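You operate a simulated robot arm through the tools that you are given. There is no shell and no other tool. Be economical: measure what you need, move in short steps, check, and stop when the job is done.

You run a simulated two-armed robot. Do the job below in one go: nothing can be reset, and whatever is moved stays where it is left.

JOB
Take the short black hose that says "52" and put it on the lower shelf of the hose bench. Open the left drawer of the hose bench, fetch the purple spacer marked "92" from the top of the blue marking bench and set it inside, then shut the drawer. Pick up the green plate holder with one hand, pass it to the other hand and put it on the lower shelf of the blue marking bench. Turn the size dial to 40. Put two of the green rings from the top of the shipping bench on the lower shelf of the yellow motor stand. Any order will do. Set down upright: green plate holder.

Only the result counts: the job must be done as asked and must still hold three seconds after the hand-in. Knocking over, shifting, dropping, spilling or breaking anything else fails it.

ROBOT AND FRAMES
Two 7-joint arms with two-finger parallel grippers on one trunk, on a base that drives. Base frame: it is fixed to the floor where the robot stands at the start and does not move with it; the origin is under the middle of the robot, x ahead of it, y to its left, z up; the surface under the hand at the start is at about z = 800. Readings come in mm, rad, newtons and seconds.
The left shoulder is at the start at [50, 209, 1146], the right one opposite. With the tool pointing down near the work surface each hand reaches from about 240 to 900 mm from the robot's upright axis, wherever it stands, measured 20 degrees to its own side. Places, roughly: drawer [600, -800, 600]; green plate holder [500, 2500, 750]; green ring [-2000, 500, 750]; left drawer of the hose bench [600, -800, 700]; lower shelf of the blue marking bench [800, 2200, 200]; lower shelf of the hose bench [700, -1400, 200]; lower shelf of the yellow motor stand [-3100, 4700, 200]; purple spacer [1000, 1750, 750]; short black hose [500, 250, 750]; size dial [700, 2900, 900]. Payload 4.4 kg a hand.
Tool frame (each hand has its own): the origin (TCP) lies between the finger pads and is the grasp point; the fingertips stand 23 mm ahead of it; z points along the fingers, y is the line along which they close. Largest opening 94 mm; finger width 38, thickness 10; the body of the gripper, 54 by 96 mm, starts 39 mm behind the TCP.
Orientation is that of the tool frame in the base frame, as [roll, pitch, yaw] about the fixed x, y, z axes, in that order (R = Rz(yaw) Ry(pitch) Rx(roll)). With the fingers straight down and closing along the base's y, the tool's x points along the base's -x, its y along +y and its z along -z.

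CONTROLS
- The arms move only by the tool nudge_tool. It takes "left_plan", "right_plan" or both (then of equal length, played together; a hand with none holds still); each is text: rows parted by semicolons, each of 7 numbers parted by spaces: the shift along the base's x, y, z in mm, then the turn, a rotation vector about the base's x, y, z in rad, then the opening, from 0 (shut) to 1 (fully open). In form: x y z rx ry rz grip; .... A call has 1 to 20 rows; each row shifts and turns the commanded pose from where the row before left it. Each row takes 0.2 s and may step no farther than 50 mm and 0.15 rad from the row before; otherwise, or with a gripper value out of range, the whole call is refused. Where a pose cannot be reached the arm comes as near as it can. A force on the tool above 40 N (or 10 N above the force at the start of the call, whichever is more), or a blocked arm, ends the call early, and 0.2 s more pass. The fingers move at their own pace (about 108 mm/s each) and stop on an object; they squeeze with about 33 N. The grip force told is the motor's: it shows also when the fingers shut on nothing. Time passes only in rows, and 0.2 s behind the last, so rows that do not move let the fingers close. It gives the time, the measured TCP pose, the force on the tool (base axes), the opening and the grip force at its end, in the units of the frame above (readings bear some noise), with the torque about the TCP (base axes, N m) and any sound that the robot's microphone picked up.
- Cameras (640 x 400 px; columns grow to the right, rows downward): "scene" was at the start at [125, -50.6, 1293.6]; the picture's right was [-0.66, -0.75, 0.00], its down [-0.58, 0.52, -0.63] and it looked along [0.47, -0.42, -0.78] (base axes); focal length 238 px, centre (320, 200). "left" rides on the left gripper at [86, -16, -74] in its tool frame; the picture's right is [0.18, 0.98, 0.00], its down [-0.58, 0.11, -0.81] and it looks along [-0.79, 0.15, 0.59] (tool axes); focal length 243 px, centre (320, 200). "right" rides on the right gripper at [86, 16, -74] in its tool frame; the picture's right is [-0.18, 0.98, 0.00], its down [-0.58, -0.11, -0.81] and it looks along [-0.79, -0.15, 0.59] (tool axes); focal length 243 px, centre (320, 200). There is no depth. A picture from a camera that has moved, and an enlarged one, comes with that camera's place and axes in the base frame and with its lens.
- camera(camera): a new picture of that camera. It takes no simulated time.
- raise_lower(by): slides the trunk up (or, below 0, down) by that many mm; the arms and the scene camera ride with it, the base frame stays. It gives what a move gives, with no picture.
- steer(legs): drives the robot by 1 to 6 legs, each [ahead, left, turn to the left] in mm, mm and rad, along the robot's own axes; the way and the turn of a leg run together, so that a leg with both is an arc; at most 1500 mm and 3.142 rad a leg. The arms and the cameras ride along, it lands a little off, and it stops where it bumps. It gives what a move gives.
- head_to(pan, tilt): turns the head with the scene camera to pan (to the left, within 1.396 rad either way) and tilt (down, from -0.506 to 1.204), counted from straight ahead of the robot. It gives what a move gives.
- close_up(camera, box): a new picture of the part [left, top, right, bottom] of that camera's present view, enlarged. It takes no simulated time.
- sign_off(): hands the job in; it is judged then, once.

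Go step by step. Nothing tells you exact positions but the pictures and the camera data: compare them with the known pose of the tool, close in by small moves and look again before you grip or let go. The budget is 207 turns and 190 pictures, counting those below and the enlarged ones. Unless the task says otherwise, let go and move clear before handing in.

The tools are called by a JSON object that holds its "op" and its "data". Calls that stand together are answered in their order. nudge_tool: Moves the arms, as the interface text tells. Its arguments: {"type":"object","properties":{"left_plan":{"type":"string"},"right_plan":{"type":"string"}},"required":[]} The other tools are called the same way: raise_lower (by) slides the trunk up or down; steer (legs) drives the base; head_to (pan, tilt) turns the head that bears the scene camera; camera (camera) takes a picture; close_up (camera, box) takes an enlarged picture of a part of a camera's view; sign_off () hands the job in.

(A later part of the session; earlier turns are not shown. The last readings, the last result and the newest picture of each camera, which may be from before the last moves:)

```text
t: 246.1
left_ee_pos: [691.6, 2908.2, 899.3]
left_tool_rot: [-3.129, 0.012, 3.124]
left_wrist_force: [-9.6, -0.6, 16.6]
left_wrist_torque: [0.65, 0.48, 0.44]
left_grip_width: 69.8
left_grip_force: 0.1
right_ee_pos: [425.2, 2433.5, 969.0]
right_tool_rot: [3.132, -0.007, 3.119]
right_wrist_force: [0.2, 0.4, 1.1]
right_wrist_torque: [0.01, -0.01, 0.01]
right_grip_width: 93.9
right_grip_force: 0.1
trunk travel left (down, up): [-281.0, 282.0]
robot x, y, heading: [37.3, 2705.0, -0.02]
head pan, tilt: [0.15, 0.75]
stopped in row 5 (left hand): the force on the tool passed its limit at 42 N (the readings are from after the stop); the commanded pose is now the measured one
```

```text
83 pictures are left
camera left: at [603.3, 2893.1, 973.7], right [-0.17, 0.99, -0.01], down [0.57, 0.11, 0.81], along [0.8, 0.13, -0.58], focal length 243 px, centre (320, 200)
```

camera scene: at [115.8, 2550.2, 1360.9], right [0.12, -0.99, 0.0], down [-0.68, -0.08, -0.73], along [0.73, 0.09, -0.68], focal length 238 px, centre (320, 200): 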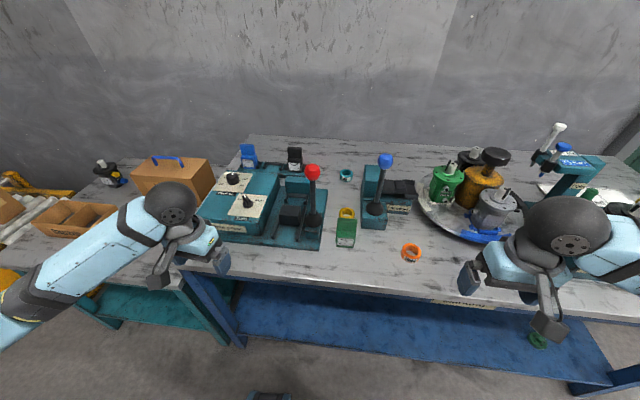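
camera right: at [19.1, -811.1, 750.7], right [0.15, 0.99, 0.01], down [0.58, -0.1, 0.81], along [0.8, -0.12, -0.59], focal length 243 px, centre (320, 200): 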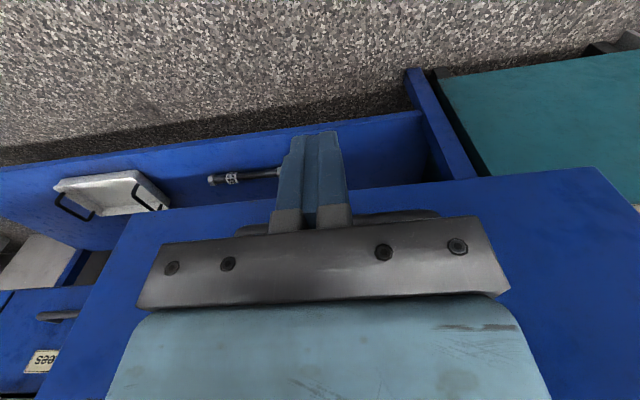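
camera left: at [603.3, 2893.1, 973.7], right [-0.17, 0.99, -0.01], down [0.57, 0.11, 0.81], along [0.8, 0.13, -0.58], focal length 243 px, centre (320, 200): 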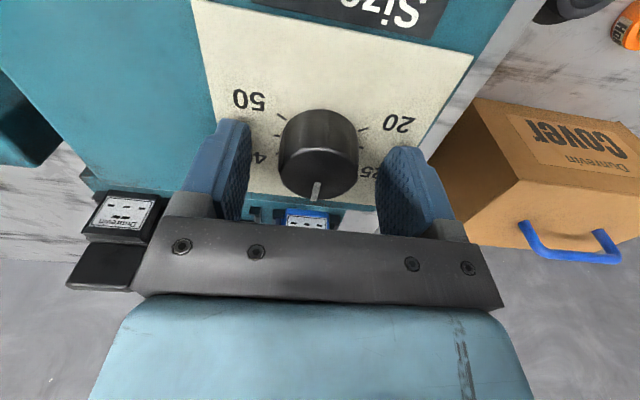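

The fingertips touch the press top around the knob. I'll rise 3 mm, shift 9 mm toward me, and close.

{"op": "nudge_tool", "data": {"left_plan": "0 0 4 0 0 0 0.75;-9 -2 0 0 0 0 0.75;0 0 0 0 0 0 0.4;0 0 0 0 0 0 0.3;0 0 0 0 0 0 0.3"}}

{"op": "camera", "data": {"camera": "left"}}

```text
t: 247.3
left_ee_pos: [683.3, 2906.5, 898.7]
left_tool_rot: [-3.133, 0.005, 3.125]
left_wrist_force: [-5.8, 5.6, -4.8]
left_wrist_torque: [0.33, -0.19, 0.01]
left_grip_width: 37.5
left_grip_force: 45.1
right_ee_pos: [428.4, 2434.2, 966.5]
right_tool_rot: [3.133, -0.012, 3.118]
right_wrist_force: [-0.2, -0.7, 0.4]
right_wrist_torque: [-0.01, -0.01, 0.01]
right_grip_width: 94.1
right_grip_force: 0.1
trunk travel left (down, up): [-281.0, 282.0]
robot x, y, heading: [41.7, 2704.7, -0.022]
head pan, tilt: [0.15, 0.75]
```

```text
82 pictures are left
camera left: at [596.1, 2891.7, 974.2], right [-0.17, 0.99, -0.01], down [0.58, 0.11, 0.81], along [0.8, 0.13, -0.59], focal length 243 px, centre (320, 200)
```

left: 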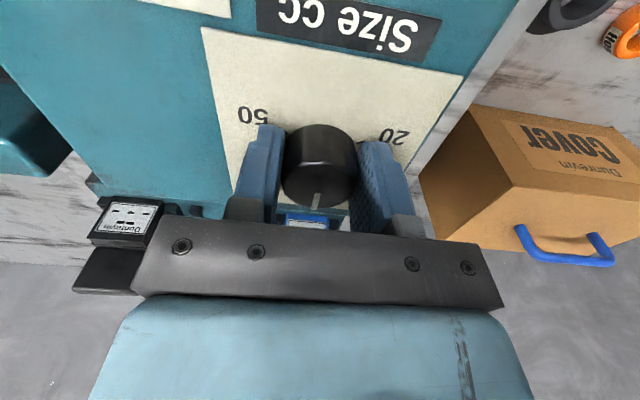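

Knob gripped (37 mm). Turning clockwise 0.96 rad.

{"op": "nudge_tool", "data": {"left_plan": "0 0 0 0 0 -0.137 0.25;0 0 0 0 0 -0.137 0.25;0 0 0 0 0 -0.137 0.25;0 0 0 0 0 -0.137 0.25;0 0 0 0 0 -0.137 0.25;0 0 0 0 0 -0.137 0.25;0 0 0 0 0 -0.137 0.25"}}

{"op": "camera", "data": {"camera": "left"}}

{"op": "close_up", "data": {"camera": "scene", "box": [230, 130, 330, 210]}}

```text
t: 248.9
left_ee_pos: [685.6, 2906.8, 898.6]
left_tool_rot: [-3.131, 0.009, 2.163]
left_wrist_force: [7.8, 23.5, 0.9]
left_wrist_torque: [1.18, 0.12, 0.01]
left_grip_width: 37.6
left_grip_force: 45.5
right_ee_pos: [428.8, 2434.2, 968.1]
right_tool_rot: [3.133, -0.012, 3.119]
right_wrist_force: [-0.1, 0.0, 0.2]
right_wrist_torque: [0.0, -0.05, -0.02]
right_grip_width: 94.0
right_grip_force: 0.1
trunk travel left (down, up): [-281.0, 282.0]
robot x, y, heading: [40.4, 2708.6, -0.021]
head pan, tilt: [0.15, 0.75]
```

```text
81 pictures are left
camera left: at [622.7, 2970.6, 973.9], right [0.71, 0.7, -0.01], down [0.42, -0.41, 0.81], along [0.56, -0.58, -0.59], focal length 243 px, centre (320, 200)
```

left: 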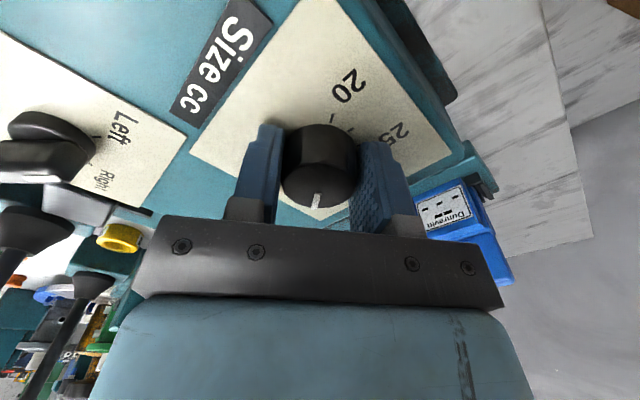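

```text
5.00 times, centred on (280, 170) of scene
camera zoom: at [191.6, 2717.2, 1360.8], right [0.13, -0.99, 0.0], down [-0.68, -0.09, -0.73], along [0.72, 0.09, -0.68], focal length 1189 px, centre (520, 350)
```

zoom: 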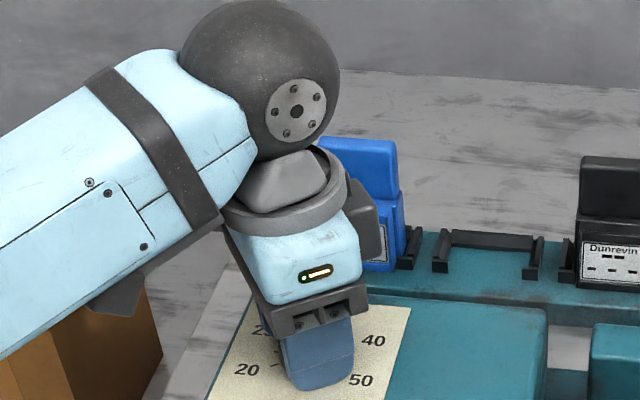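

The knob turned with the hand. I'll release, lift and verify.

{"op": "nudge_tool", "data": {"left_plan": "0 0 0 0 0 0 0.5;0 0 0 0 0 0 0.75;0 0 0 0 0 0 0.75;0 0 20 0 0 0 0.75;0 0 40 0 0 0 0.75;0 0 40 0 0 0 0.75;-20 20 20 0 0 0 0.75;-30 20 0 0 0 0 0.75"}}

{"op": "close_up", "data": {"camera": "scene", "box": [230, 130, 330, 210]}}

{"op": "close_up", "data": {"camera": "left", "box": [220, 0, 460, 200]}}

```text
t: 250.7
left_ee_pos: [633.7, 2945.9, 1017.5]
left_tool_rot: [-3.131, 0.009, 2.166]
left_wrist_force: [-0.6, -0.8, -0.6]
left_wrist_torque: [0.03, -0.02, -0.02]
left_grip_width: 70.6
left_grip_force: 0.1
right_ee_pos: [426.9, 2433.1, 968.0]
right_tool_rot: [3.13, -0.011, 3.12]
right_wrist_force: [0.1, 0.7, 0.1]
right_wrist_torque: [-0.01, 0.01, -0.01]
right_grip_width: 93.8
right_grip_force: 0.1
trunk travel left (down, up): [-281.0, 282.0]
robot x, y, heading: [41.9, 2705.0, -0.027]
head pan, tilt: [0.15, 0.75]
```

```text
5.00 times, centred on (280, 170) of scene
camera zoom: at [190.1, 2715.6, 1360.9], right [0.13, -0.99, 0.0], down [-0.68, -0.09, -0.73], along [0.73, 0.09, -0.68], focal length 1189 px, centre (520, 350)
```

zoom: 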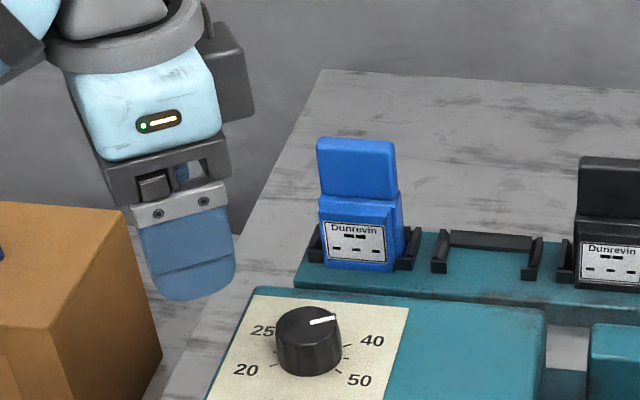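

```text
2.00 times, centred on (340, 100) of left
camera zoom: at [572.0, 3009.4, 1092.8], right [0.71, 0.7, -0.01], down [0.42, -0.41, 0.81], along [0.56, -0.58, -0.59], focal length 485 px, centre (280, 400)
```

zoom: 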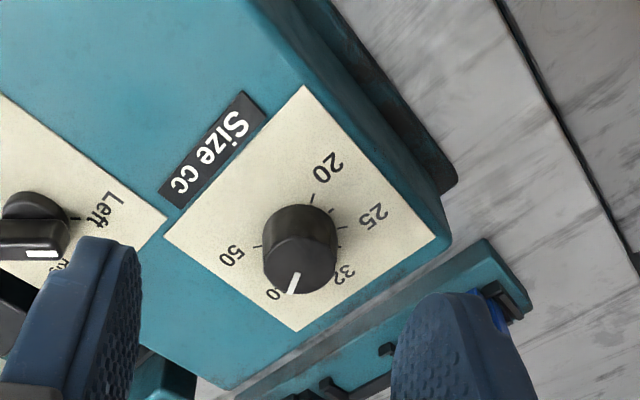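

The pointer appears at 40. One sharper look to be sure.

{"op": "close_up", "data": {"camera": "left", "box": [310, 80, 390, 150]}}

{"op": "close_up", "data": {"camera": "scene", "box": [258, 178, 314, 213]}}

```text
5.71 times, centred on (350, 115) of left
camera zoom: at [572.0, 3009.4, 1092.8], right [0.71, 0.7, -0.01], down [0.42, -0.41, 0.81], along [0.56, -0.58, -0.59], focal length 1386 px, centre (149, 686)
```

zoom: 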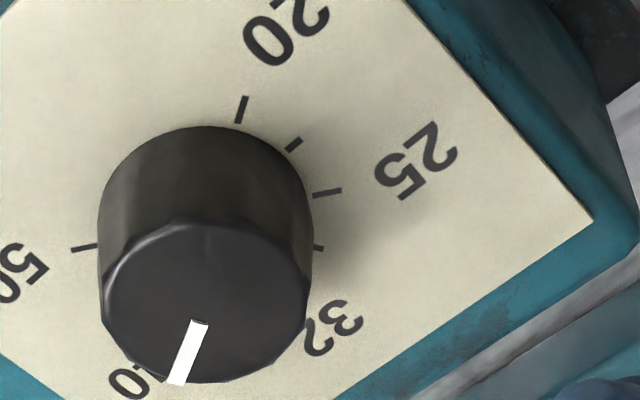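

```text
11.43 times, centred on (286, 196) of scene
camera zoom: at [190.1, 2715.6, 1360.9], right [0.13, -0.99, 0.0], down [-0.68, -0.09, -0.73], along [0.73, 0.09, -0.68], focal length 2719 px, centre (709, 251)
```

zoom: 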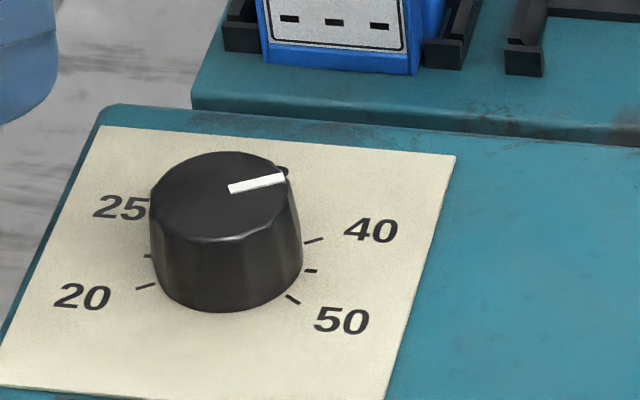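

The dial is at 40 (pointer measures ~62° where 40 sits at ~61°). Next, the green holder: base front at [529, 2530], table z≈799, top z≈891. The right hand will take it low from the front, tilted 45°, closing across its width.

{"op": "nudge_tool", "data": {"right_plan": "-10 32 0 0 -0.131 0 0.85;-5 32 0 0 -0.131 0 0.85;0 33 0 0 -0.131 0 0.85;0 0 -10 0 -0.131 0 0.85;0 0 -10 0 -0.131 0 0.85;0 0 -10 0 -0.131 0 0.85;20 0 -10 0 0 0 0.85"}}

{"op": "camera", "data": {"camera": "right"}}

{"op": "head_to", "data": {"pan": -0.2, "tilt": 0.85}}

{"op": "close_up", "data": {"camera": "scene", "box": [220, 110, 420, 270]}}

```text
t: 252.3
left_ee_pos: [634.8, 2944.5, 1016.6]
left_tool_rot: [-3.131, 0.008, 2.165]
left_wrist_force: [0.5, -0.1, 0.4]
left_wrist_torque: [0.06, -0.03, 0.02]
left_grip_width: 70.6
left_grip_force: 0.0
right_ee_pos: [440.4, 2533.4, 923.9]
right_tool_rot: [3.105, 0.775, 3.105]
right_wrist_force: [-0.4, 0.0, 0.6]
right_wrist_torque: [-0.02, 0.01, 0.01]
right_grip_width: 79.8
right_grip_force: 0.1
right hand out of reach, approached as far as the arm can: row 4, 5
trunk travel left (down, up): [-281.0, 282.0]
robot x, y, heading: [41.1, 2706.1, -0.019]
head pan, tilt: [0.15, 0.75]
```

```text
75 pictures are left
camera right: at [326.5, 2552.0, 916.1], right [0.14, 0.98, 0.15], down [-0.15, -0.13, 0.98], along [0.98, -0.16, 0.13], focal length 243 px, centre (320, 200)
```

right: 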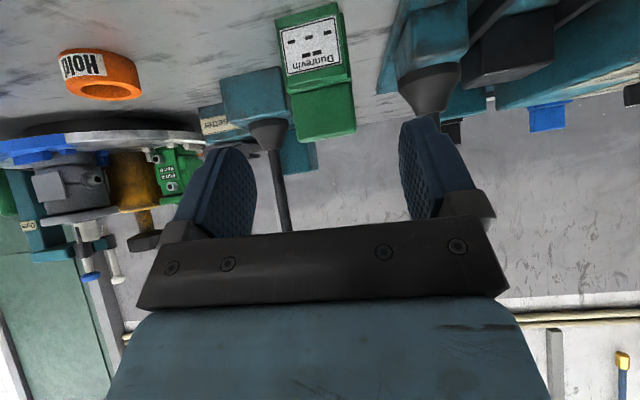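

```text
t: 253.1
left_ee_pos: [634.6, 2944.9, 1017.2]
left_tool_rot: [-3.13, 0.007, 2.166]
left_wrist_force: [0.3, -0.4, 1.0]
left_wrist_torque: [0.01, -0.01, 0.02]
left_grip_width: 70.5
left_grip_force: 0.1
right_ee_pos: [439.8, 2534.7, 924.1]
right_tool_rot: [3.108, 0.774, 3.109]
right_wrist_force: [-0.1, 0.3, 0.3]
right_wrist_torque: [0.0, 0.03, 0.0]
right_grip_width: 80.2
right_grip_force: 0.1
trunk travel left (down, up): [-281.0, 282.0]
robot x, y, heading: [42.1, 2705.5, -0.021]
head pan, tilt: [-0.201, 0.85]
```

```text
2.50 times, centred on (320, 190) of scene
camera zoom: at [184.9, 2687.1, 1352.8], right [-0.22, -0.98, 0.0], down [-0.73, 0.16, -0.66], along [0.64, -0.14, -0.75], focal length 595 px, centre (320, 225)
```

zoom: 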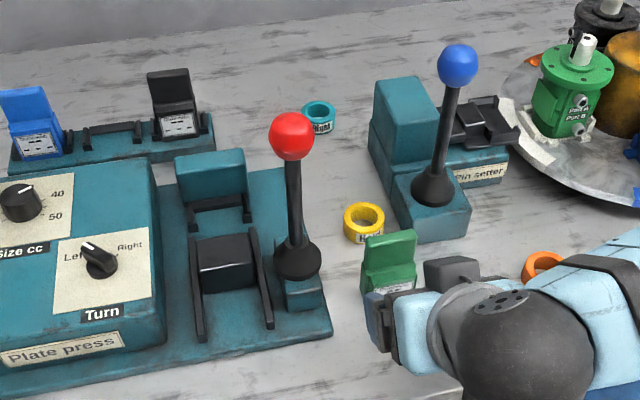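

Holder is lined up (y≈2530). Moving in along the finger axis.

{"op": "nudge_tool", "data": {"right_plan": "18 -3 0 0 0 0 0.78;20 0 -20 0 0 0 0.78;20 0 -20 0 0 0 0.78;20 0 -20 0 0 0 0.78;15 0 -15 0 0 0 0.78;0 0 0 0 0 0 0.78"}}

{"op": "camera", "data": {"camera": "right"}}

{"op": "close_up", "data": {"camera": "scene", "box": [260, 130, 420, 260]}}

```text
t: 254.5
left_ee_pos: [634.0, 2945.3, 1017.9]
left_tool_rot: [-3.131, 0.007, 2.166]
left_wrist_force: [0.9, 1.0, -0.2]
left_wrist_torque: [0.02, 0.0, 0.0]
left_grip_width: 70.5
left_grip_force: 0.0
right_ee_pos: [536.1, 2528.6, 850.4]
right_tool_rot: [3.109, 0.774, 3.108]
right_wrist_force: [-0.4, -0.8, 0.8]
right_wrist_torque: [0.01, 0.01, 0.02]
right_grip_width: 73.2
right_grip_force: 0.1
trunk travel left (down, up): [-281.0, 282.0]
robot x, y, heading: [40.8, 2700.6, -0.021]
head pan, tilt: [-0.201, 0.85]
```

```text
73 pictures are left
camera right: at [421.4, 2546.3, 842.2], right [0.14, 0.98, 0.15], down [-0.15, -0.13, 0.98], along [0.98, -0.16, 0.13], focal length 243 px, centre (320, 200)
```

right: 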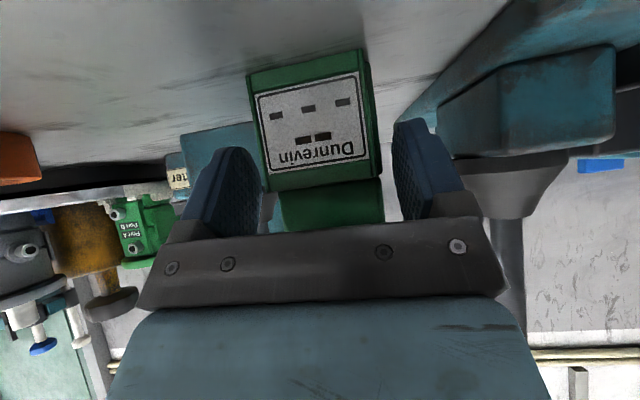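

```text
3.08 times, centred on (340, 195) of scene
camera zoom: at [184.6, 2686.8, 1352.8], right [-0.22, -0.98, 0.0], down [-0.73, 0.17, -0.66], along [0.64, -0.14, -0.75], focal length 732 px, centre (258, 215)
```

zoom: 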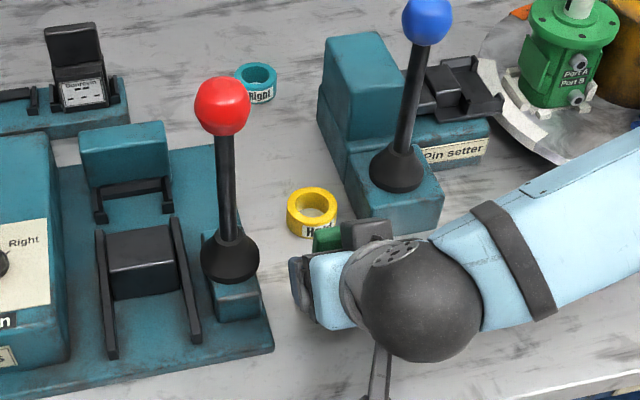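

Well centred. Final 12 mm in, then close.

{"op": "nudge_tool", "data": {"right_plan": "6 1 -7 0 0 0 0.78;5 0 -6 0 0 0 0.78;0 0 0 0 0 0 0.5;0 0 0 0 0 0 0.3;0 0 0 0 0 0 0.3;0 0 0 0 0 0 0.3"}}

{"op": "camera", "data": {"camera": "right"}}

```text
t: 255.9
left_ee_pos: [635.0, 2945.6, 1016.9]
left_tool_rot: [-3.13, 0.006, 2.165]
left_wrist_force: [0.4, -0.1, -1.8]
left_wrist_torque: [0.0, 0.01, -0.04]
left_grip_width: 70.6
left_grip_force: 0.0
right_ee_pos: [545.4, 2530.9, 835.9]
right_tool_rot: [3.109, 0.774, 3.111]
right_wrist_force: [1.2, 1.6, 2.5]
right_wrist_torque: [-0.06, 0.0, 0.03]
right_grip_width: 55.4
right_grip_force: 33.0
trunk travel left (down, up): [-281.0, 282.0]
robot x, y, heading: [43.4, 2704.6, -0.021]
head pan, tilt: [-0.201, 0.85]
```

```text
71 pictures are left
camera right: at [431.6, 2549.9, 828.8], right [0.14, 0.98, 0.15], down [-0.15, -0.13, 0.98], along [0.98, -0.16, 0.13], focal length 243 px, centre (320, 200)
```

right: 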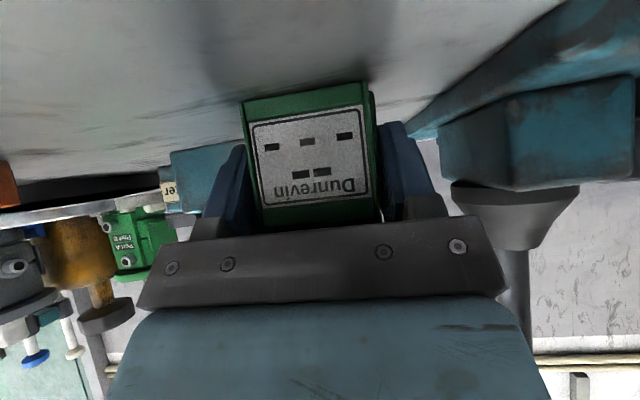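

Holder gripped (55 mm wide). Lifting and bringing it in front of the robot.

{"op": "nudge_tool", "data": {"right_plan": "0 0 8 0 0 0 0.3;0 0 20 0 0 0 0.3;0 0 40 0 0 0 0.3;-20 0 40 0 0 0 0.3;-30 10 30 0 0 0 0.3;-30 15 20 0 0 0 0.3;-20 15 20 0 0 0 0.3"}}

{"op": "steer", "data": {"legs": [[-300, 0, 0]]}}

{"op": "camera", "data": {"camera": "scene"}}

```text
t: 257.5
left_ee_pos: [633.8, 2945.6, 1016.8]
left_tool_rot: [-3.13, 0.008, 2.166]
left_wrist_force: [0.1, -0.6, -0.1]
left_wrist_torque: [0.0, 0.0, -0.03]
left_grip_width: 70.1
left_grip_force: 0.0
right_ee_pos: [443.5, 2574.1, 1015.7]
right_tool_rot: [3.11, 0.775, 3.11]
right_wrist_force: [-0.3, 0.6, -1.5]
right_wrist_torque: [0.0, -0.01, 0.02]
right_grip_width: 55.6
right_grip_force: 33.5
trunk travel left (down, up): [-281.0, 282.0]
robot x, y, heading: [42.1, 2705.5, -0.023]
head pan, tilt: [-0.201, 0.85]
```

```text
t: 259.6
left_ee_pos: [328.9, 2951.5, 1017.3]
left_tool_rot: [-3.13, 0.007, 2.166]
left_wrist_force: [0.6, 0.6, 0.5]
left_wrist_torque: [0.01, 0.0, 0.0]
left_grip_width: 70.5
left_grip_force: 0.1
right_ee_pos: [137.5, 2578.9, 1015.6]
right_tool_rot: [3.107, 0.776, 3.109]
right_wrist_force: [-0.2, -0.8, -0.8]
right_wrist_torque: [0.04, -0.01, 0.02]
right_grip_width: 55.8
right_grip_force: 32.7
trunk travel left (down, up): [-281.0, 282.0]
robot x, y, heading: [-266.1, 2712.7, -0.018]
head pan, tilt: [-0.201, 0.85]
```

```text
70 pictures are left
camera scene: at [-121.0, 2693.4, 1352.9], right [-0.22, -0.98, 0.0], down [-0.73, 0.16, -0.66], along [0.64, -0.14, -0.75], focal length 238 px, centre (320, 200)
```

scene: 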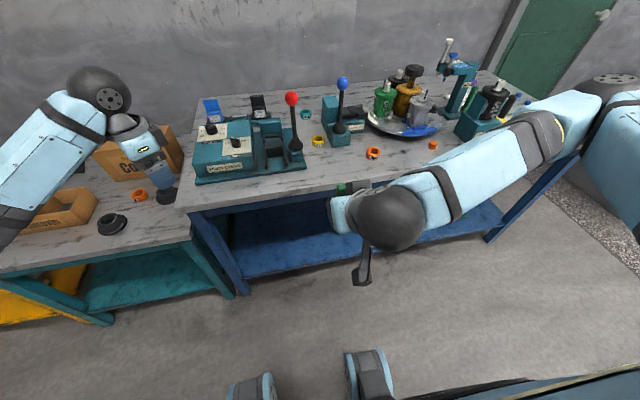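

The holder is held by the right hand in free space. Now I'll bring the left hand above it with fingers closing front-to-back on its top plate.

{"op": "nudge_tool", "data": {"left_plan": "-19.4 -41 5 0 0 -0.066 0.75;-19.4 -41 5 0 0 -0.066 0.75;-19.4 -41 5 0 0 -0.066 0.75;-19.4 -41 5 0 0 -0.066 0.75;-19.4 -41 5 0 0 -0.066 0.7;-19.4 -41 5 0 0 -0.066 0.7;-19.4 -41 5 0 0 -0.066 0.6;-19.4 -41 0 0 0 -0.066 0.6;-19.4 -41 0 0 0 -0.066 0.6", "right_plan": "0 0 -9 0 0 0 0.3;0 0 -9 0 0 0 0.3;0 0 -9 0 0 0 0.3;0 0 -9 0 0 0 0.3;0 0 -9 0 0 0 0.3;0 0 -9 0 0 0 0.3;0 0 -9 0 0 0 0.3;0 0 -9 0 0 0 0.3;0 0 -9 0 0 0 0.3"}}

{"op": "camera", "data": {"camera": "left"}}

{"op": "camera", "data": {"camera": "scene"}}

```text
t: 261.6
left_ee_pos: [153.4, 2584.4, 1047.3]
left_tool_rot: [-3.134, 0.005, 1.573]
left_wrist_force: [3.8, 6.2, 4.6]
left_wrist_torque: [0.21, 0.03, -0.3]
left_grip_width: 54.1
left_grip_force: 0.1
right_ee_pos: [138.0, 2577.0, 933.2]
right_tool_rot: [3.11, 0.773, 3.111]
right_wrist_force: [-5.3, -6.7, -4.5]
right_wrist_torque: [0.54, -0.57, 0.18]
right_grip_width: 55.4
right_grip_force: 32.6
trunk travel left (down, up): [-281.0, 282.0]
robot x, y, heading: [-262.2, 2711.4, -0.02]
head pan, tilt: [-0.201, 0.85]
```

```text
69 pictures are left
camera left: at [137.9, 2670.8, 1123.6], right [0.98, 0.19, -0.01], down [0.12, -0.58, 0.81], along [0.14, -0.79, -0.59], focal length 243 px, centre (320, 200)
```

left: 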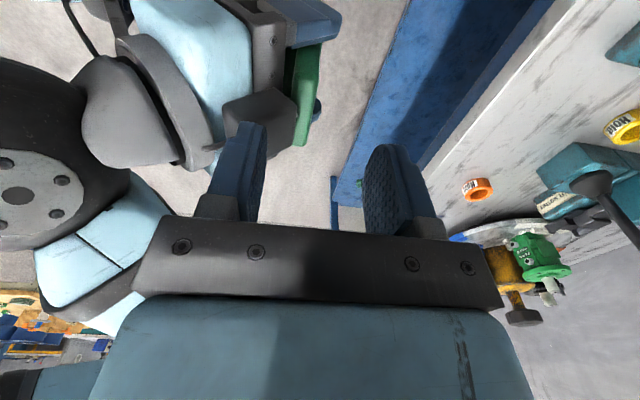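

```text
68 pictures are left
camera scene: at [-120.8, 2691.8, 1352.8], right [-0.22, -0.98, 0.0], down [-0.73, 0.17, -0.66], along [0.64, -0.14, -0.75], focal length 238 px, centre (320, 200)
```

scene: 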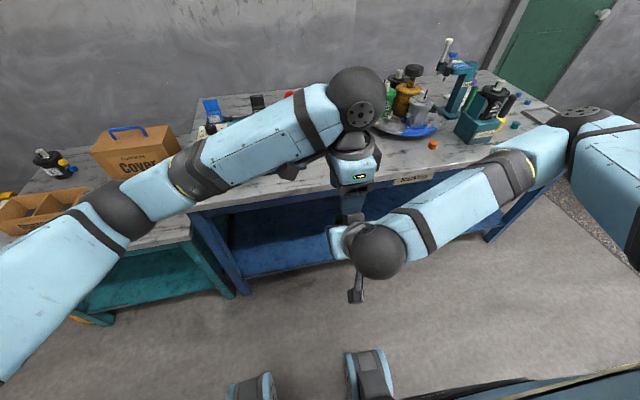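

The hands touch: the right gripper has a housing beside the plate, so front-to-back closing won't fit. I'll instead take the plate by its sides with the left hand leaning away by 30°. First lift and turn the left hand.

{"op": "nudge_tool", "data": {"left_plan": "5 0 20 0 0 0 0.8;10 0 30 0 0 0 0.8;10 0 30 0 0 0.14 0.8;10 0 10 0 0 0.14 0.8;10 0 0 0 0 0.14 0.8;5 0 0 0 0 0.14 0.8;0 0 0 0 0 0.14 0.8;0 0 0 0 0 0.14 0.8;0 0 0 0 0 0.14 0.8;0 0 0 0 0 0.14 0.8;0 0 0 0 0 0.14 0.8;0 0 0 0 0 0.14 0.8;0 0 0 0 0 0.14 0.8;0 0 0 0 0.13 0 0.8;0 0 0 0 0.13 0 0.8;0 0 0 0 0.13 0 0.8;0 0 0 0 0.13 0 0.8"}}

{"op": "camera", "data": {"camera": "left"}}

{"op": "camera", "data": {"camera": "scene"}}

```text
t: 265.2
left_ee_pos: [205.2, 2582.8, 1141.3]
left_tool_rot: [-3.112, -0.514, 3.107]
left_wrist_force: [0.5, 0.6, -0.3]
left_wrist_torque: [0.02, -0.01, 0.0]
left_grip_width: 75.2
left_grip_force: 0.0
right_ee_pos: [140.4, 2579.4, 933.8]
right_tool_rot: [3.109, 0.775, 3.11]
right_wrist_force: [-1.3, 0.8, -0.3]
right_wrist_torque: [0.01, -0.03, 0.03]
right_grip_width: 55.8
right_grip_force: 33.3
trunk travel left (down, up): [-281.0, 282.0]
robot x, y, heading: [-267.5, 2710.7, -0.02]
head pan, tilt: [-0.201, 0.85]
```

```text
67 pictures are left
camera left: at [165.3, 2570.1, 1250.7], right [-0.14, 0.99, 0.07], down [0.91, 0.1, 0.41], along [0.4, 0.12, -0.91], focal length 243 px, centre (320, 200)
```

left: 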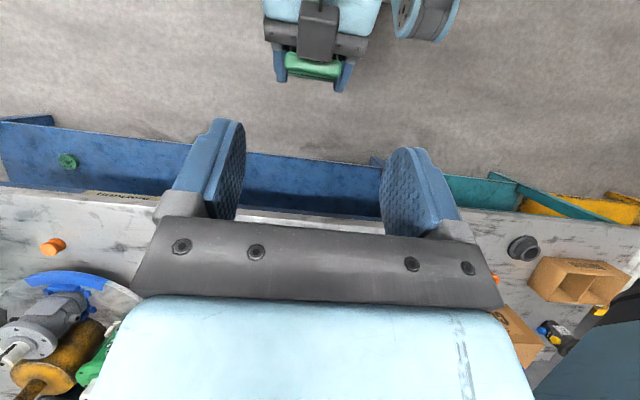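

```text
66 pictures are left
camera scene: at [-120.1, 2693.4, 1352.7], right [-0.22, -0.98, 0.0], down [-0.73, 0.16, -0.66], along [0.64, -0.14, -0.75], focal length 238 px, centre (320, 200)
```

scene: 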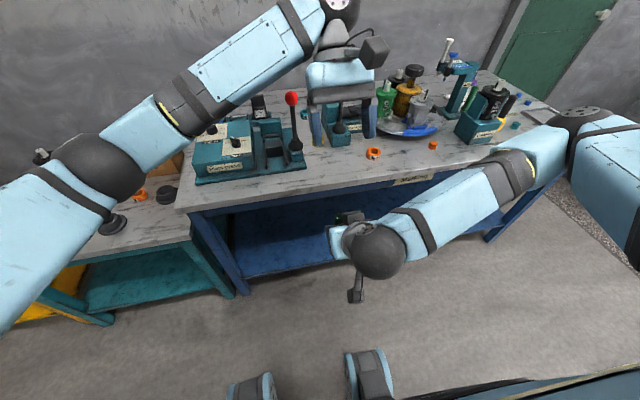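

I can see the plate top (x≈133–153, y≈2578) under the left hand. Coming in along the leaning axis, with a check midway.

{"op": "nudge_tool", "data": {"left_plan": "-1 -3 -45 0 0 0 0.8;-1 -1 -45 0 0 0 0.8;-10 0 -17.4 0 0 0 0.8;-10 0 -17.4 0 0 0 0.8"}}

{"op": "camera", "data": {"camera": "left"}}

{"op": "close_up", "data": {"camera": "scene", "box": [260, 130, 440, 320]}}

```text
t: 266.2
left_ee_pos: [177.7, 2579.9, 1016.8]
left_tool_rot: [-3.113, -0.51, 3.109]
left_wrist_force: [-0.3, 0.4, -0.6]
left_wrist_torque: [-0.03, 0.0, 0.01]
left_grip_width: 75.3
left_grip_force: 0.1
right_ee_pos: [138.7, 2580.0, 935.0]
right_tool_rot: [3.109, 0.776, 3.111]
right_wrist_force: [-1.4, 0.0, -1.2]
right_wrist_torque: [-0.02, -0.01, 0.01]
right_grip_width: 55.6
right_grip_force: 33.3
trunk travel left (down, up): [-281.0, 282.0]
robot x, y, heading: [-263.9, 2710.5, -0.017]
head pan, tilt: [-0.201, 0.85]
```

```text
65 pictures are left
camera left: at [139.6, 2567.8, 1125.8], right [-0.14, 0.99, 0.07], down [0.9, 0.1, 0.41], along [0.4, 0.12, -0.91], focal length 243 px, centre (320, 200)
```

left: 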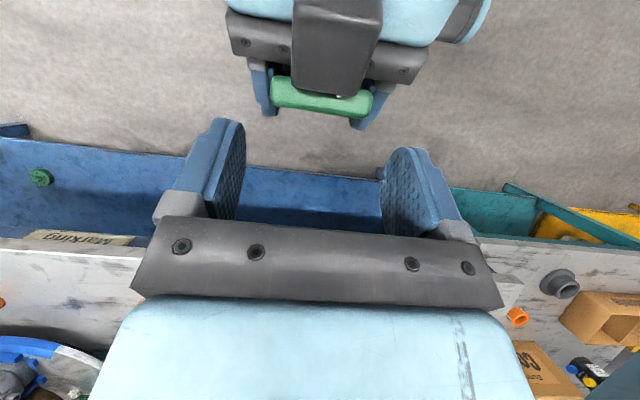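

```text
2.11 times, centred on (350, 225) of scene
camera zoom: at [-120.3, 2693.6, 1352.8], right [-0.22, -0.98, 0.0], down [-0.73, 0.16, -0.66], along [0.64, -0.14, -0.75], focal length 501 px, centre (257, 147)
```

zoom: 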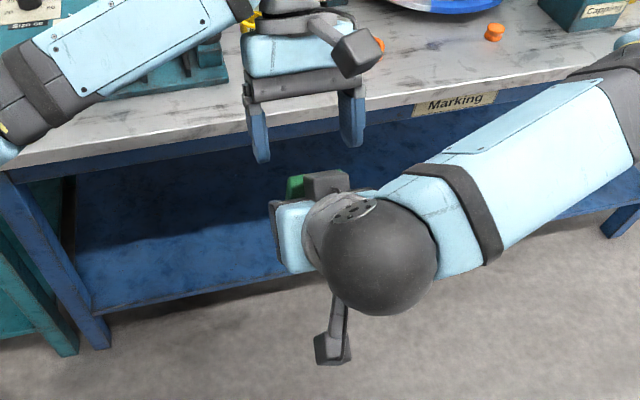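

Aligned. Final approach 36 mm along the axis, then close.

{"op": "nudge_tool", "data": {"left_plan": "-7 -0.7 -12 0 0 0 0.8;-6 -0.7 -11 0 0 0 0.8;-5 0 -8 0 0 0 0.8;0 0 0 0 0 0 0.8"}}

{"op": "camera", "data": {"camera": "left"}}

```text
t: 267.2
left_ee_pos: [163.4, 2578.0, 986.4]
left_tool_rot: [-3.114, -0.512, 3.109]
left_wrist_force: [-0.1, -0.3, -0.3]
left_wrist_torque: [0.0, 0.04, -0.04]
left_grip_width: 75.3
left_grip_force: 0.2
right_ee_pos: [139.9, 2579.5, 933.8]
right_tool_rot: [3.109, 0.775, 3.111]
right_wrist_force: [0.7, 0.2, -1.8]
right_wrist_torque: [-0.01, 0.0, 0.01]
right_grip_width: 55.5
right_grip_force: 33.3
trunk travel left (down, up): [-281.0, 282.0]
robot x, y, heading: [-264.8, 2713.1, -0.025]
head pan, tilt: [-0.201, 0.85]
```

```text
63 pictures are left
camera left: at [124.0, 2565.0, 1094.8], right [-0.14, 0.99, 0.07], down [0.9, 0.1, 0.42], along [0.4, 0.12, -0.91], focal length 243 px, centre (320, 200)
```

left: 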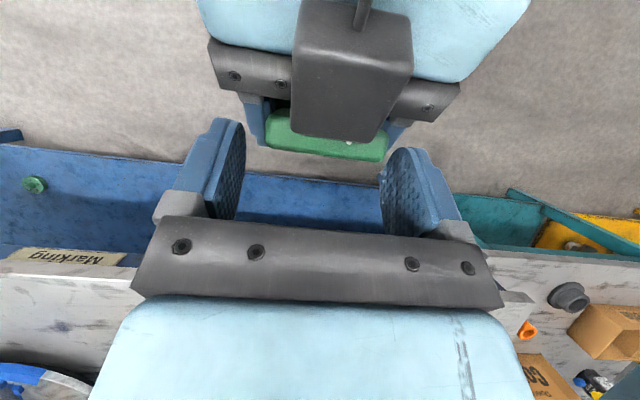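

The plate's rear portion lies between the pads. Closing the left hand.

{"op": "nudge_tool", "data": {"left_plan": "-2 0 -1 0 0 0 0.7;0 0 0 0 0 0 0.5;0 0 0 0 0 0 0.3;0 0 0 0 0 0 0.3;0 0 0 0 0 0 0.3"}}

{"op": "camera", "data": {"camera": "left"}}

```text
t: 268.4
left_ee_pos: [161.9, 2578.6, 984.6]
left_tool_rot: [-3.114, -0.513, 3.11]
left_wrist_force: [1.6, -2.7, 0.3]
left_wrist_torque: [0.61, -0.01, 0.21]
left_grip_width: 54.2
left_grip_force: 33.1
right_ee_pos: [138.0, 2580.0, 934.5]
right_tool_rot: [3.108, 0.773, 3.11]
right_wrist_force: [-2.1, 2.6, -0.9]
right_wrist_torque: [-0.74, -0.11, -0.13]
right_grip_width: 55.3
right_grip_force: 33.0
trunk travel left (down, up): [-281.0, 282.0]
robot x, y, heading: [-264.3, 2714.9, -0.02]
head pan, tilt: [-0.201, 0.85]
```

```text
62 pictures are left
camera left: at [122.7, 2565.3, 1093.9], right [-0.14, 0.99, 0.07], down [0.9, 0.1, 0.41], along [0.4, 0.12, -0.91], focal length 243 px, centre (320, 200)
```

left: 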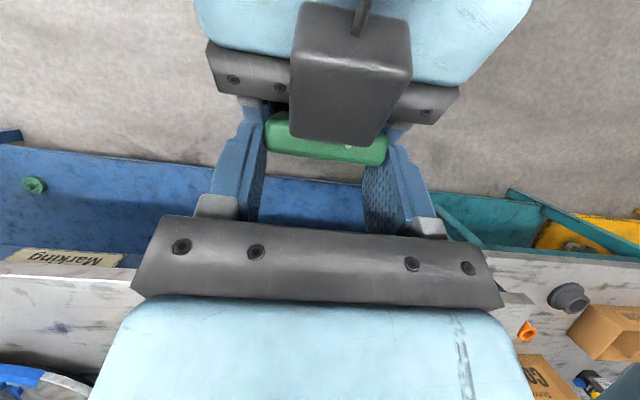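

The left hand has the plate (54 mm). Releasing with the right and withdrawing it straight back.

{"op": "nudge_tool", "data": {"right_plan": "0 0 0 0 0 0 0.65;0 0 0 0 0 0 0.75;0 0 0 0 0 0 0.75;-10 0 -2 0 0 0 0.75;-20 0 -5 0 0 0 0.75;-25 0 -10 0 0 0 0.75;-25 -10 -20 0 0 0 0.75"}}

{"op": "camera", "data": {"camera": "left"}}

{"op": "camera", "data": {"camera": "scene"}}

```text
t: 270.0
left_ee_pos: [162.6, 2579.6, 985.0]
left_tool_rot: [-3.111, -0.514, 3.109]
left_wrist_force: [0.3, 1.0, 0.2]
left_wrist_torque: [-0.04, 0.01, 0.02]
left_grip_width: 53.6
left_grip_force: 33.2
right_ee_pos: [60.1, 2573.6, 893.2]
right_tool_rot: [3.109, 0.773, 3.109]
right_wrist_force: [0.2, 0.3, 0.4]
right_wrist_torque: [-0.02, -0.02, 0.02]
right_grip_width: 70.7
right_grip_force: 0.1
right hand out of reach, approached as far as the arm can: row 7
trunk travel left (down, up): [-281.0, 282.0]
robot x, y, heading: [-266.3, 2710.7, -0.017]
head pan, tilt: [-0.201, 0.85]
```

```text
61 pictures are left
camera left: at [123.0, 2567.0, 1094.0], right [-0.14, 0.99, 0.07], down [0.9, 0.1, 0.41], along [0.4, 0.12, -0.91], focal length 243 px, centre (320, 200)
```

left: 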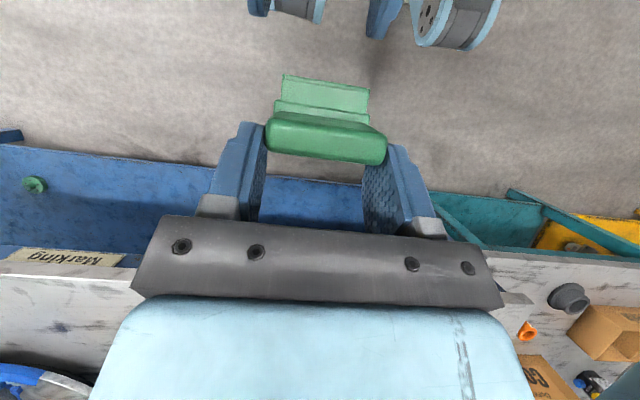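

```text
60 pictures are left
camera scene: at [-120.2, 2695.3, 1352.8], right [-0.22, -0.98, 0.0], down [-0.73, 0.16, -0.66], along [0.64, -0.14, -0.75], focal length 238 px, centre (320, 200)
```

scene: 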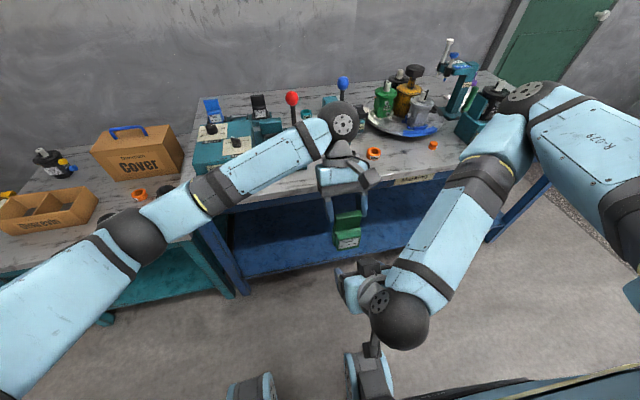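

The left hand holds the holder alone now. I'll move to a clear spot, turn the robot right, and swing the left arm out to its side as I did with the hose.

{"op": "steer", "data": {"legs": [[-60, -300, 0], [0, 0, -0.87]]}}

{"op": "camera", "data": {"camera": "left"}}

```text
t: 275.5
left_ee_pos: [-148.8, 2002.1, 984.3]
left_tool_rot: [-3.116, -0.513, 2.256]
left_wrist_force: [0.5, 1.0, -0.1]
left_wrist_torque: [0.02, 0.01, 0.01]
left_grip_width: 53.5
left_grip_force: 33.1
right_ee_pos: [-221.0, 2073.5, 893.0]
right_tool_rot: [3.109, 0.775, 2.258]
right_wrist_force: [-0.4, 0.1, 0.4]
right_wrist_torque: [-0.02, -0.01, -0.01]
right_grip_width: 70.5
right_grip_force: 0.1
trunk travel left (down, up): [-281.0, 282.0]
robot x, y, heading: [-330.8, 2406.2, -0.869]
head pan, tilt: [-0.201, 0.85]
```

```text
59 pictures are left
camera left: at [-184.2, 2022.1, 1093.9], right [0.65, 0.76, 0.07], down [0.67, -0.61, 0.41], along [0.36, -0.22, -0.91], focal length 243 px, centre (320, 200)
```

left: 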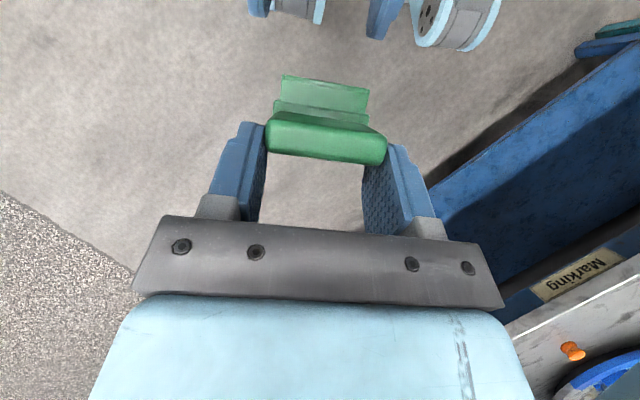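

Swinging the left hand in an arc around the shoulder to face the bench.

{"op": "nudge_tool", "data": {"left_plan": "40 16.8 0 0 0 -0.034 0.3;40 16.8 0 0 0 -0.034 0.3;40 16.8 0 0 0 -0.034 0.3;40 16.8 0 0 0 -0.034 0.3;40 16.8 0 0 0 -0.034 0.3;40 16.8 0 0 0 -0.034 0.3;40 16.8 0 0 0 -0.034 0.3;40 16.8 0 0 0 -0.034 0.3;40 16.8 0 0 0 -0.034 0.3;10 40 -10 0 0 -0.034 0.3;10 41 -15 0 0 -0.034 0.3;10 41 -20 0 0 -0.034 0.3;10 41 -20 0 0 -0.034 0.3;8 41 -20 0 0 -0.034 0.3;8 41 -20 0 0 -0.034 0.3;8 41 -20 0 0 -0.034 0.3;6 41 -20 0 0 -0.034 0.3;5 41 -20 0 0 -0.034 0.3;5 41 -20 0 0 -0.034 0.3;0 41 -20 0 0 -0.034 0.3"}}

{"op": "nudge_tool", "data": {"left_plan": "0 0 -40 0 0 0 0.3;0 0 -40 0 0 0 0.3;0 0 -40 0 0 0 0.3;0 0 -40 0 0 0 0.3;0 0 -40 0 0 0 0.3;0 0 -40 0 0 0 0.3"}}

{"op": "camera", "data": {"camera": "left"}}

```text
t: 279.7
left_ee_pos: [294.7, 2601.8, 776.5]
left_tool_rot: [-3.115, -0.511, 1.577]
left_wrist_force: [-0.6, -0.4, 0.2]
left_wrist_torque: [-0.01, -0.02, 0.0]
left_grip_width: 53.4
left_grip_force: 32.5
right_ee_pos: [-220.1, 2073.7, 893.7]
right_tool_rot: [3.109, 0.774, 2.259]
right_wrist_force: [0.0, -0.5, -0.1]
right_wrist_torque: [-0.01, 0.01, -0.02]
right_grip_width: 70.6
right_grip_force: 0.0
trunk travel left (down, up): [-281.0, 282.0]
robot x, y, heading: [-331.8, 2409.4, -0.876]
head pan, tilt: [-0.201, 0.85]
```

```text
t: 281.1
left_ee_pos: [292.8, 2602.2, 538.6]
left_tool_rot: [-3.114, -0.513, 1.576]
left_wrist_force: [0.5, 0.6, 0.0]
left_wrist_torque: [-0.03, 0.0, -0.01]
left_grip_width: 53.2
left_grip_force: 33.4
right_ee_pos: [-220.8, 2074.1, 892.4]
right_tool_rot: [3.108, 0.775, 2.259]
right_wrist_force: [0.8, -0.4, -0.1]
right_wrist_torque: [-0.01, 0.02, -0.02]
right_grip_width: 70.6
right_grip_force: 0.1
trunk travel left (down, up): [-281.0, 282.0]
robot x, y, heading: [-331.2, 2407.9, -0.875]
head pan, tilt: [-0.201, 0.85]
```

```text
58 pictures are left
camera left: at [278.2, 2641.1, 647.1], right [0.98, 0.18, 0.07], down [0.14, -0.9, 0.41], along [0.13, -0.4, -0.91], focal length 243 px, centre (320, 200)
```

left: 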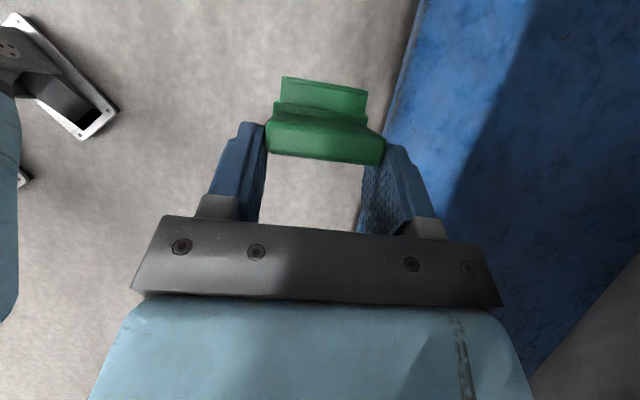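

The shelf edge is visible at x≈435. Lowering the trunk, then driving in.

{"op": "raise_lower", "data": {"by": -147}}

{"op": "camera", "data": {"camera": "left"}}

```text
t: 282.8
left_ee_pos: [292.0, 2601.8, 393.1]
left_tool_rot: [-3.113, -0.514, 1.577]
left_wrist_force: [1.1, 0.7, 1.5]
left_wrist_torque: [-0.01, -0.02, 0.01]
left_grip_width: 53.5
left_grip_force: 32.5
right_ee_pos: [-221.2, 2073.9, 745.9]
right_tool_rot: [3.109, 0.775, 2.258]
right_wrist_force: [0.3, -0.4, -0.3]
right_wrist_torque: [0.0, 0.0, -0.03]
right_grip_width: 70.5
right_grip_force: 0.0
trunk travel left (down, up): [-134.0, 429.0]
robot x, y, heading: [-329.7, 2413.6, -0.87]
head pan, tilt: [-0.201, 0.85]
```

```text
57 pictures are left
camera left: at [278.0, 2641.0, 501.0], right [0.98, 0.18, 0.07], down [0.14, -0.9, 0.41], along [0.13, -0.4, -0.91], focal length 243 px, centre (320, 200)
```

left: 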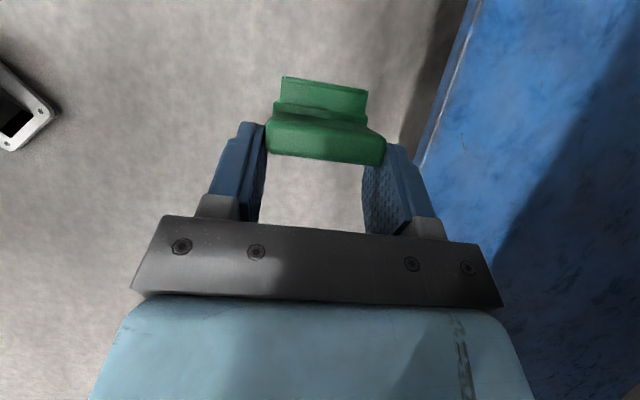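

Shelf top ≈ z 215. Lowering 40 mm more and driving in over the shelf.

{"op": "nudge_tool", "data": {"left_plan": "0 0 -20 0 0 0 0.3;0 0 -20 0 0 0 0.3"}}

{"op": "steer", "data": {"legs": [[134, 159, 0]]}}

{"op": "camera", "data": {"camera": "left"}}

```text
t: 283.4
left_ee_pos: [293.1, 2602.5, 350.3]
left_tool_rot: [-3.112, -0.513, 1.576]
left_wrist_force: [-0.2, -0.2, 0.1]
left_wrist_torque: [-0.01, 0.04, 0.0]
left_grip_width: 53.4
left_grip_force: 33.4
right_ee_pos: [-219.5, 2073.8, 746.7]
right_tool_rot: [3.109, 0.775, 2.259]
right_wrist_force: [-0.6, -0.2, 0.0]
right_wrist_torque: [-0.04, 0.02, -0.01]
right_grip_width: 70.6
right_grip_force: 0.1
trunk travel left (down, up): [-134.0, 429.0]
robot x, y, heading: [-323.2, 2408.0, -0.87]
head pan, tilt: [-0.201, 0.85]
```

```text
t: 285.1
left_ee_pos: [440.1, 2603.1, 347.1]
left_tool_rot: [-3.095, -0.514, 1.569]
left_wrist_force: [0.3, -0.1, -0.1]
left_wrist_torque: [-0.06, -0.02, -0.06]
left_grip_width: 53.6
left_grip_force: 32.5
right_ee_pos: [-55.9, 2071.8, 746.1]
right_tool_rot: [3.098, 0.777, 2.259]
right_wrist_force: [0.0, 0.0, -0.1]
right_wrist_torque: [-0.03, 0.01, 0.02]
right_grip_width: 70.2
right_grip_force: 0.1
trunk travel left (down, up): [-134.0, 429.0]
robot x, y, heading: [-160.7, 2407.7, -0.863]
head pan, tilt: [-0.201, 0.85]
stopped in leg 1: the robot was blocked; the commanded pose is now the measured one
```

```text
56 pictures are left
camera left: at [426.7, 2641.2, 456.1], right [0.98, 0.18, 0.05], down [0.15, -0.9, 0.41], along [0.12, -0.4, -0.91], focal length 243 px, centre (320, 200)
```

left: 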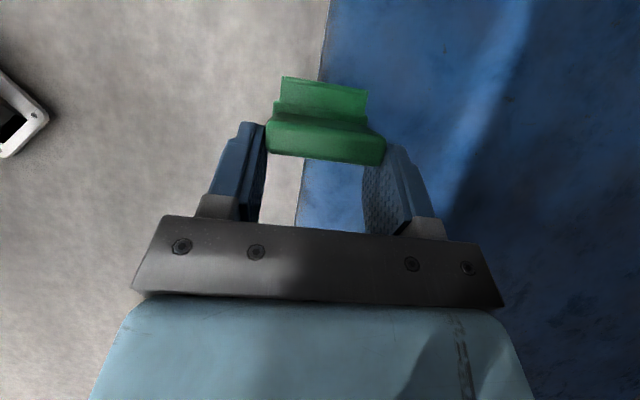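

Something on the arm met the bench edge (probably the bent elbow). I'll back off and reach in with a straighter arm instead.

{"op": "steer", "data": {"legs": [[-58, -69, 0]]}}

{"op": "head_to", "data": {"pan": 0.87, "tilt": 0.5}}

{"op": "camera", "data": {"camera": "scene"}}

```text
t: 286.4
left_ee_pos: [354.2, 2600.4, 343.5]
left_tool_rot: [-3.087, -0.509, 1.565]
left_wrist_force: [0.4, 0.1, -0.5]
left_wrist_torque: [-0.04, 0.02, -0.03]
left_grip_width: 53.7
left_grip_force: 33.1
right_ee_pos: [-141.3, 2071.6, 746.3]
right_tool_rot: [3.106, 0.775, 2.263]
right_wrist_force: [-0.6, 0.8, 0.5]
right_wrist_torque: [0.0, 0.0, -0.01]
right_grip_width: 70.5
right_grip_force: 0.1
trunk travel left (down, up): [-134.0, 429.0]
robot x, y, heading: [-253.0, 2405.3, -0.869]
head pan, tilt: [-0.201, 0.85]
```

```text
t: 287.7
left_ee_pos: [354.2, 2599.7, 342.9]
left_tool_rot: [-3.087, -0.509, 1.566]
left_wrist_force: [-0.2, 0.0, 0.0]
left_wrist_torque: [-0.03, -0.02, 0.0]
left_grip_width: 53.4
left_grip_force: 32.7
right_ee_pos: [-140.8, 2071.8, 746.6]
right_tool_rot: [3.109, 0.774, 2.265]
right_wrist_force: [0.1, -0.6, -0.2]
right_wrist_torque: [0.0, 0.0, 0.0]
right_grip_width: 70.4
right_grip_force: 0.0
trunk travel left (down, up): [-134.0, 429.0]
robot x, y, heading: [-249.7, 2406.9, -0.863]
head pan, tilt: [0.869, 0.499]
```

```text
55 pictures are left
camera scene: at [-116.1, 2356.7, 1235.7], right [0.0, -1.0, 0.0], down [-0.48, 0.0, -0.88], along [0.88, 0.0, -0.48], focal length 238 px, centre (320, 200)
```

scene: 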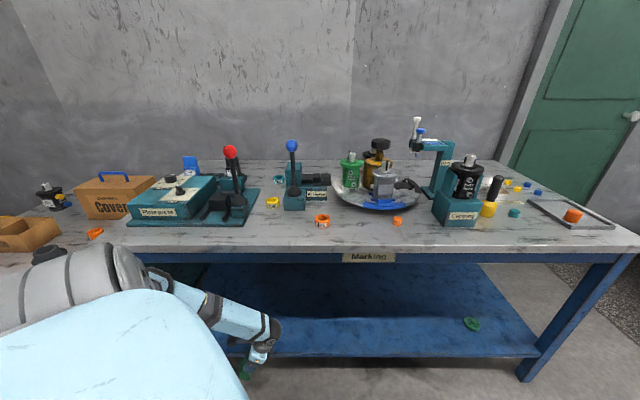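

Nothing on the table moved. Extending the hand forward over the shelf.

{"op": "nudge_tool", "data": {"left_plan": "35 0 0 0 0 0 0.3;35 0 0 0 0 0 0.3;35 0 0 0 0 0 0.3;30 0 0 0 0 0 0.3"}}

{"op": "camera", "data": {"camera": "scene"}}

{"op": "camera", "data": {"camera": "left"}}

```text
t: 288.7
left_ee_pos: [488.8, 2601.6, 342.2]
left_tool_rot: [-3.089, -0.51, 1.565]
left_wrist_force: [0.0, -0.9, 1.1]
left_wrist_torque: [-0.04, 0.01, 0.03]
left_grip_width: 53.6
left_grip_force: 33.3
right_ee_pos: [-140.2, 2072.2, 745.9]
right_tool_rot: [3.108, 0.773, 2.265]
right_wrist_force: [0.6, -0.8, -0.3]
right_wrist_torque: [0.0, 0.02, -0.01]
right_grip_width: 70.6
right_grip_force: 0.0
trunk travel left (down, up): [-134.0, 429.0]
robot x, y, heading: [-251.6, 2408.1, -0.858]
head pan, tilt: [0.869, 0.499]
```

```text
54 pictures are left
camera scene: at [-116.0, 2356.6, 1235.7], right [0.0, -1.0, 0.0], down [-0.48, 0.0, -0.88], along [0.88, 0.0, -0.48], focal length 238 px, centre (320, 200)
```

scene: 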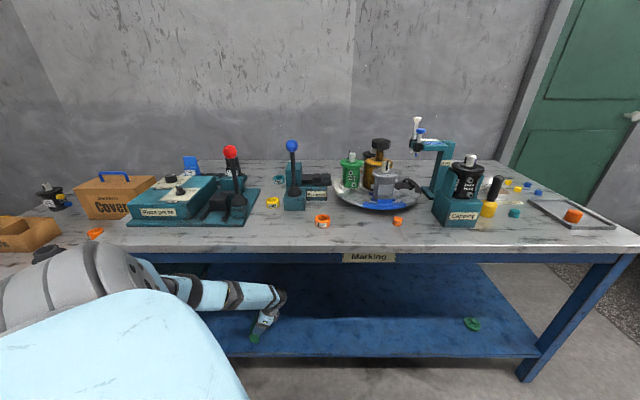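

```text
53 pictures are left
camera left: at [476.7, 2640.3, 451.5], right [0.98, 0.18, 0.04], down [0.15, -0.9, 0.41], along [0.11, -0.4, -0.91], focal length 243 px, centre (320, 200)
```

left: 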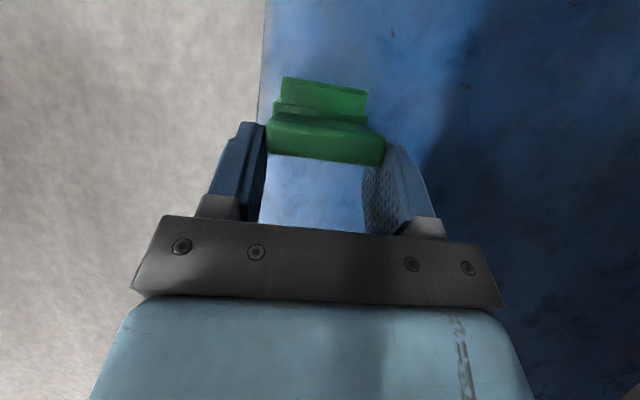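

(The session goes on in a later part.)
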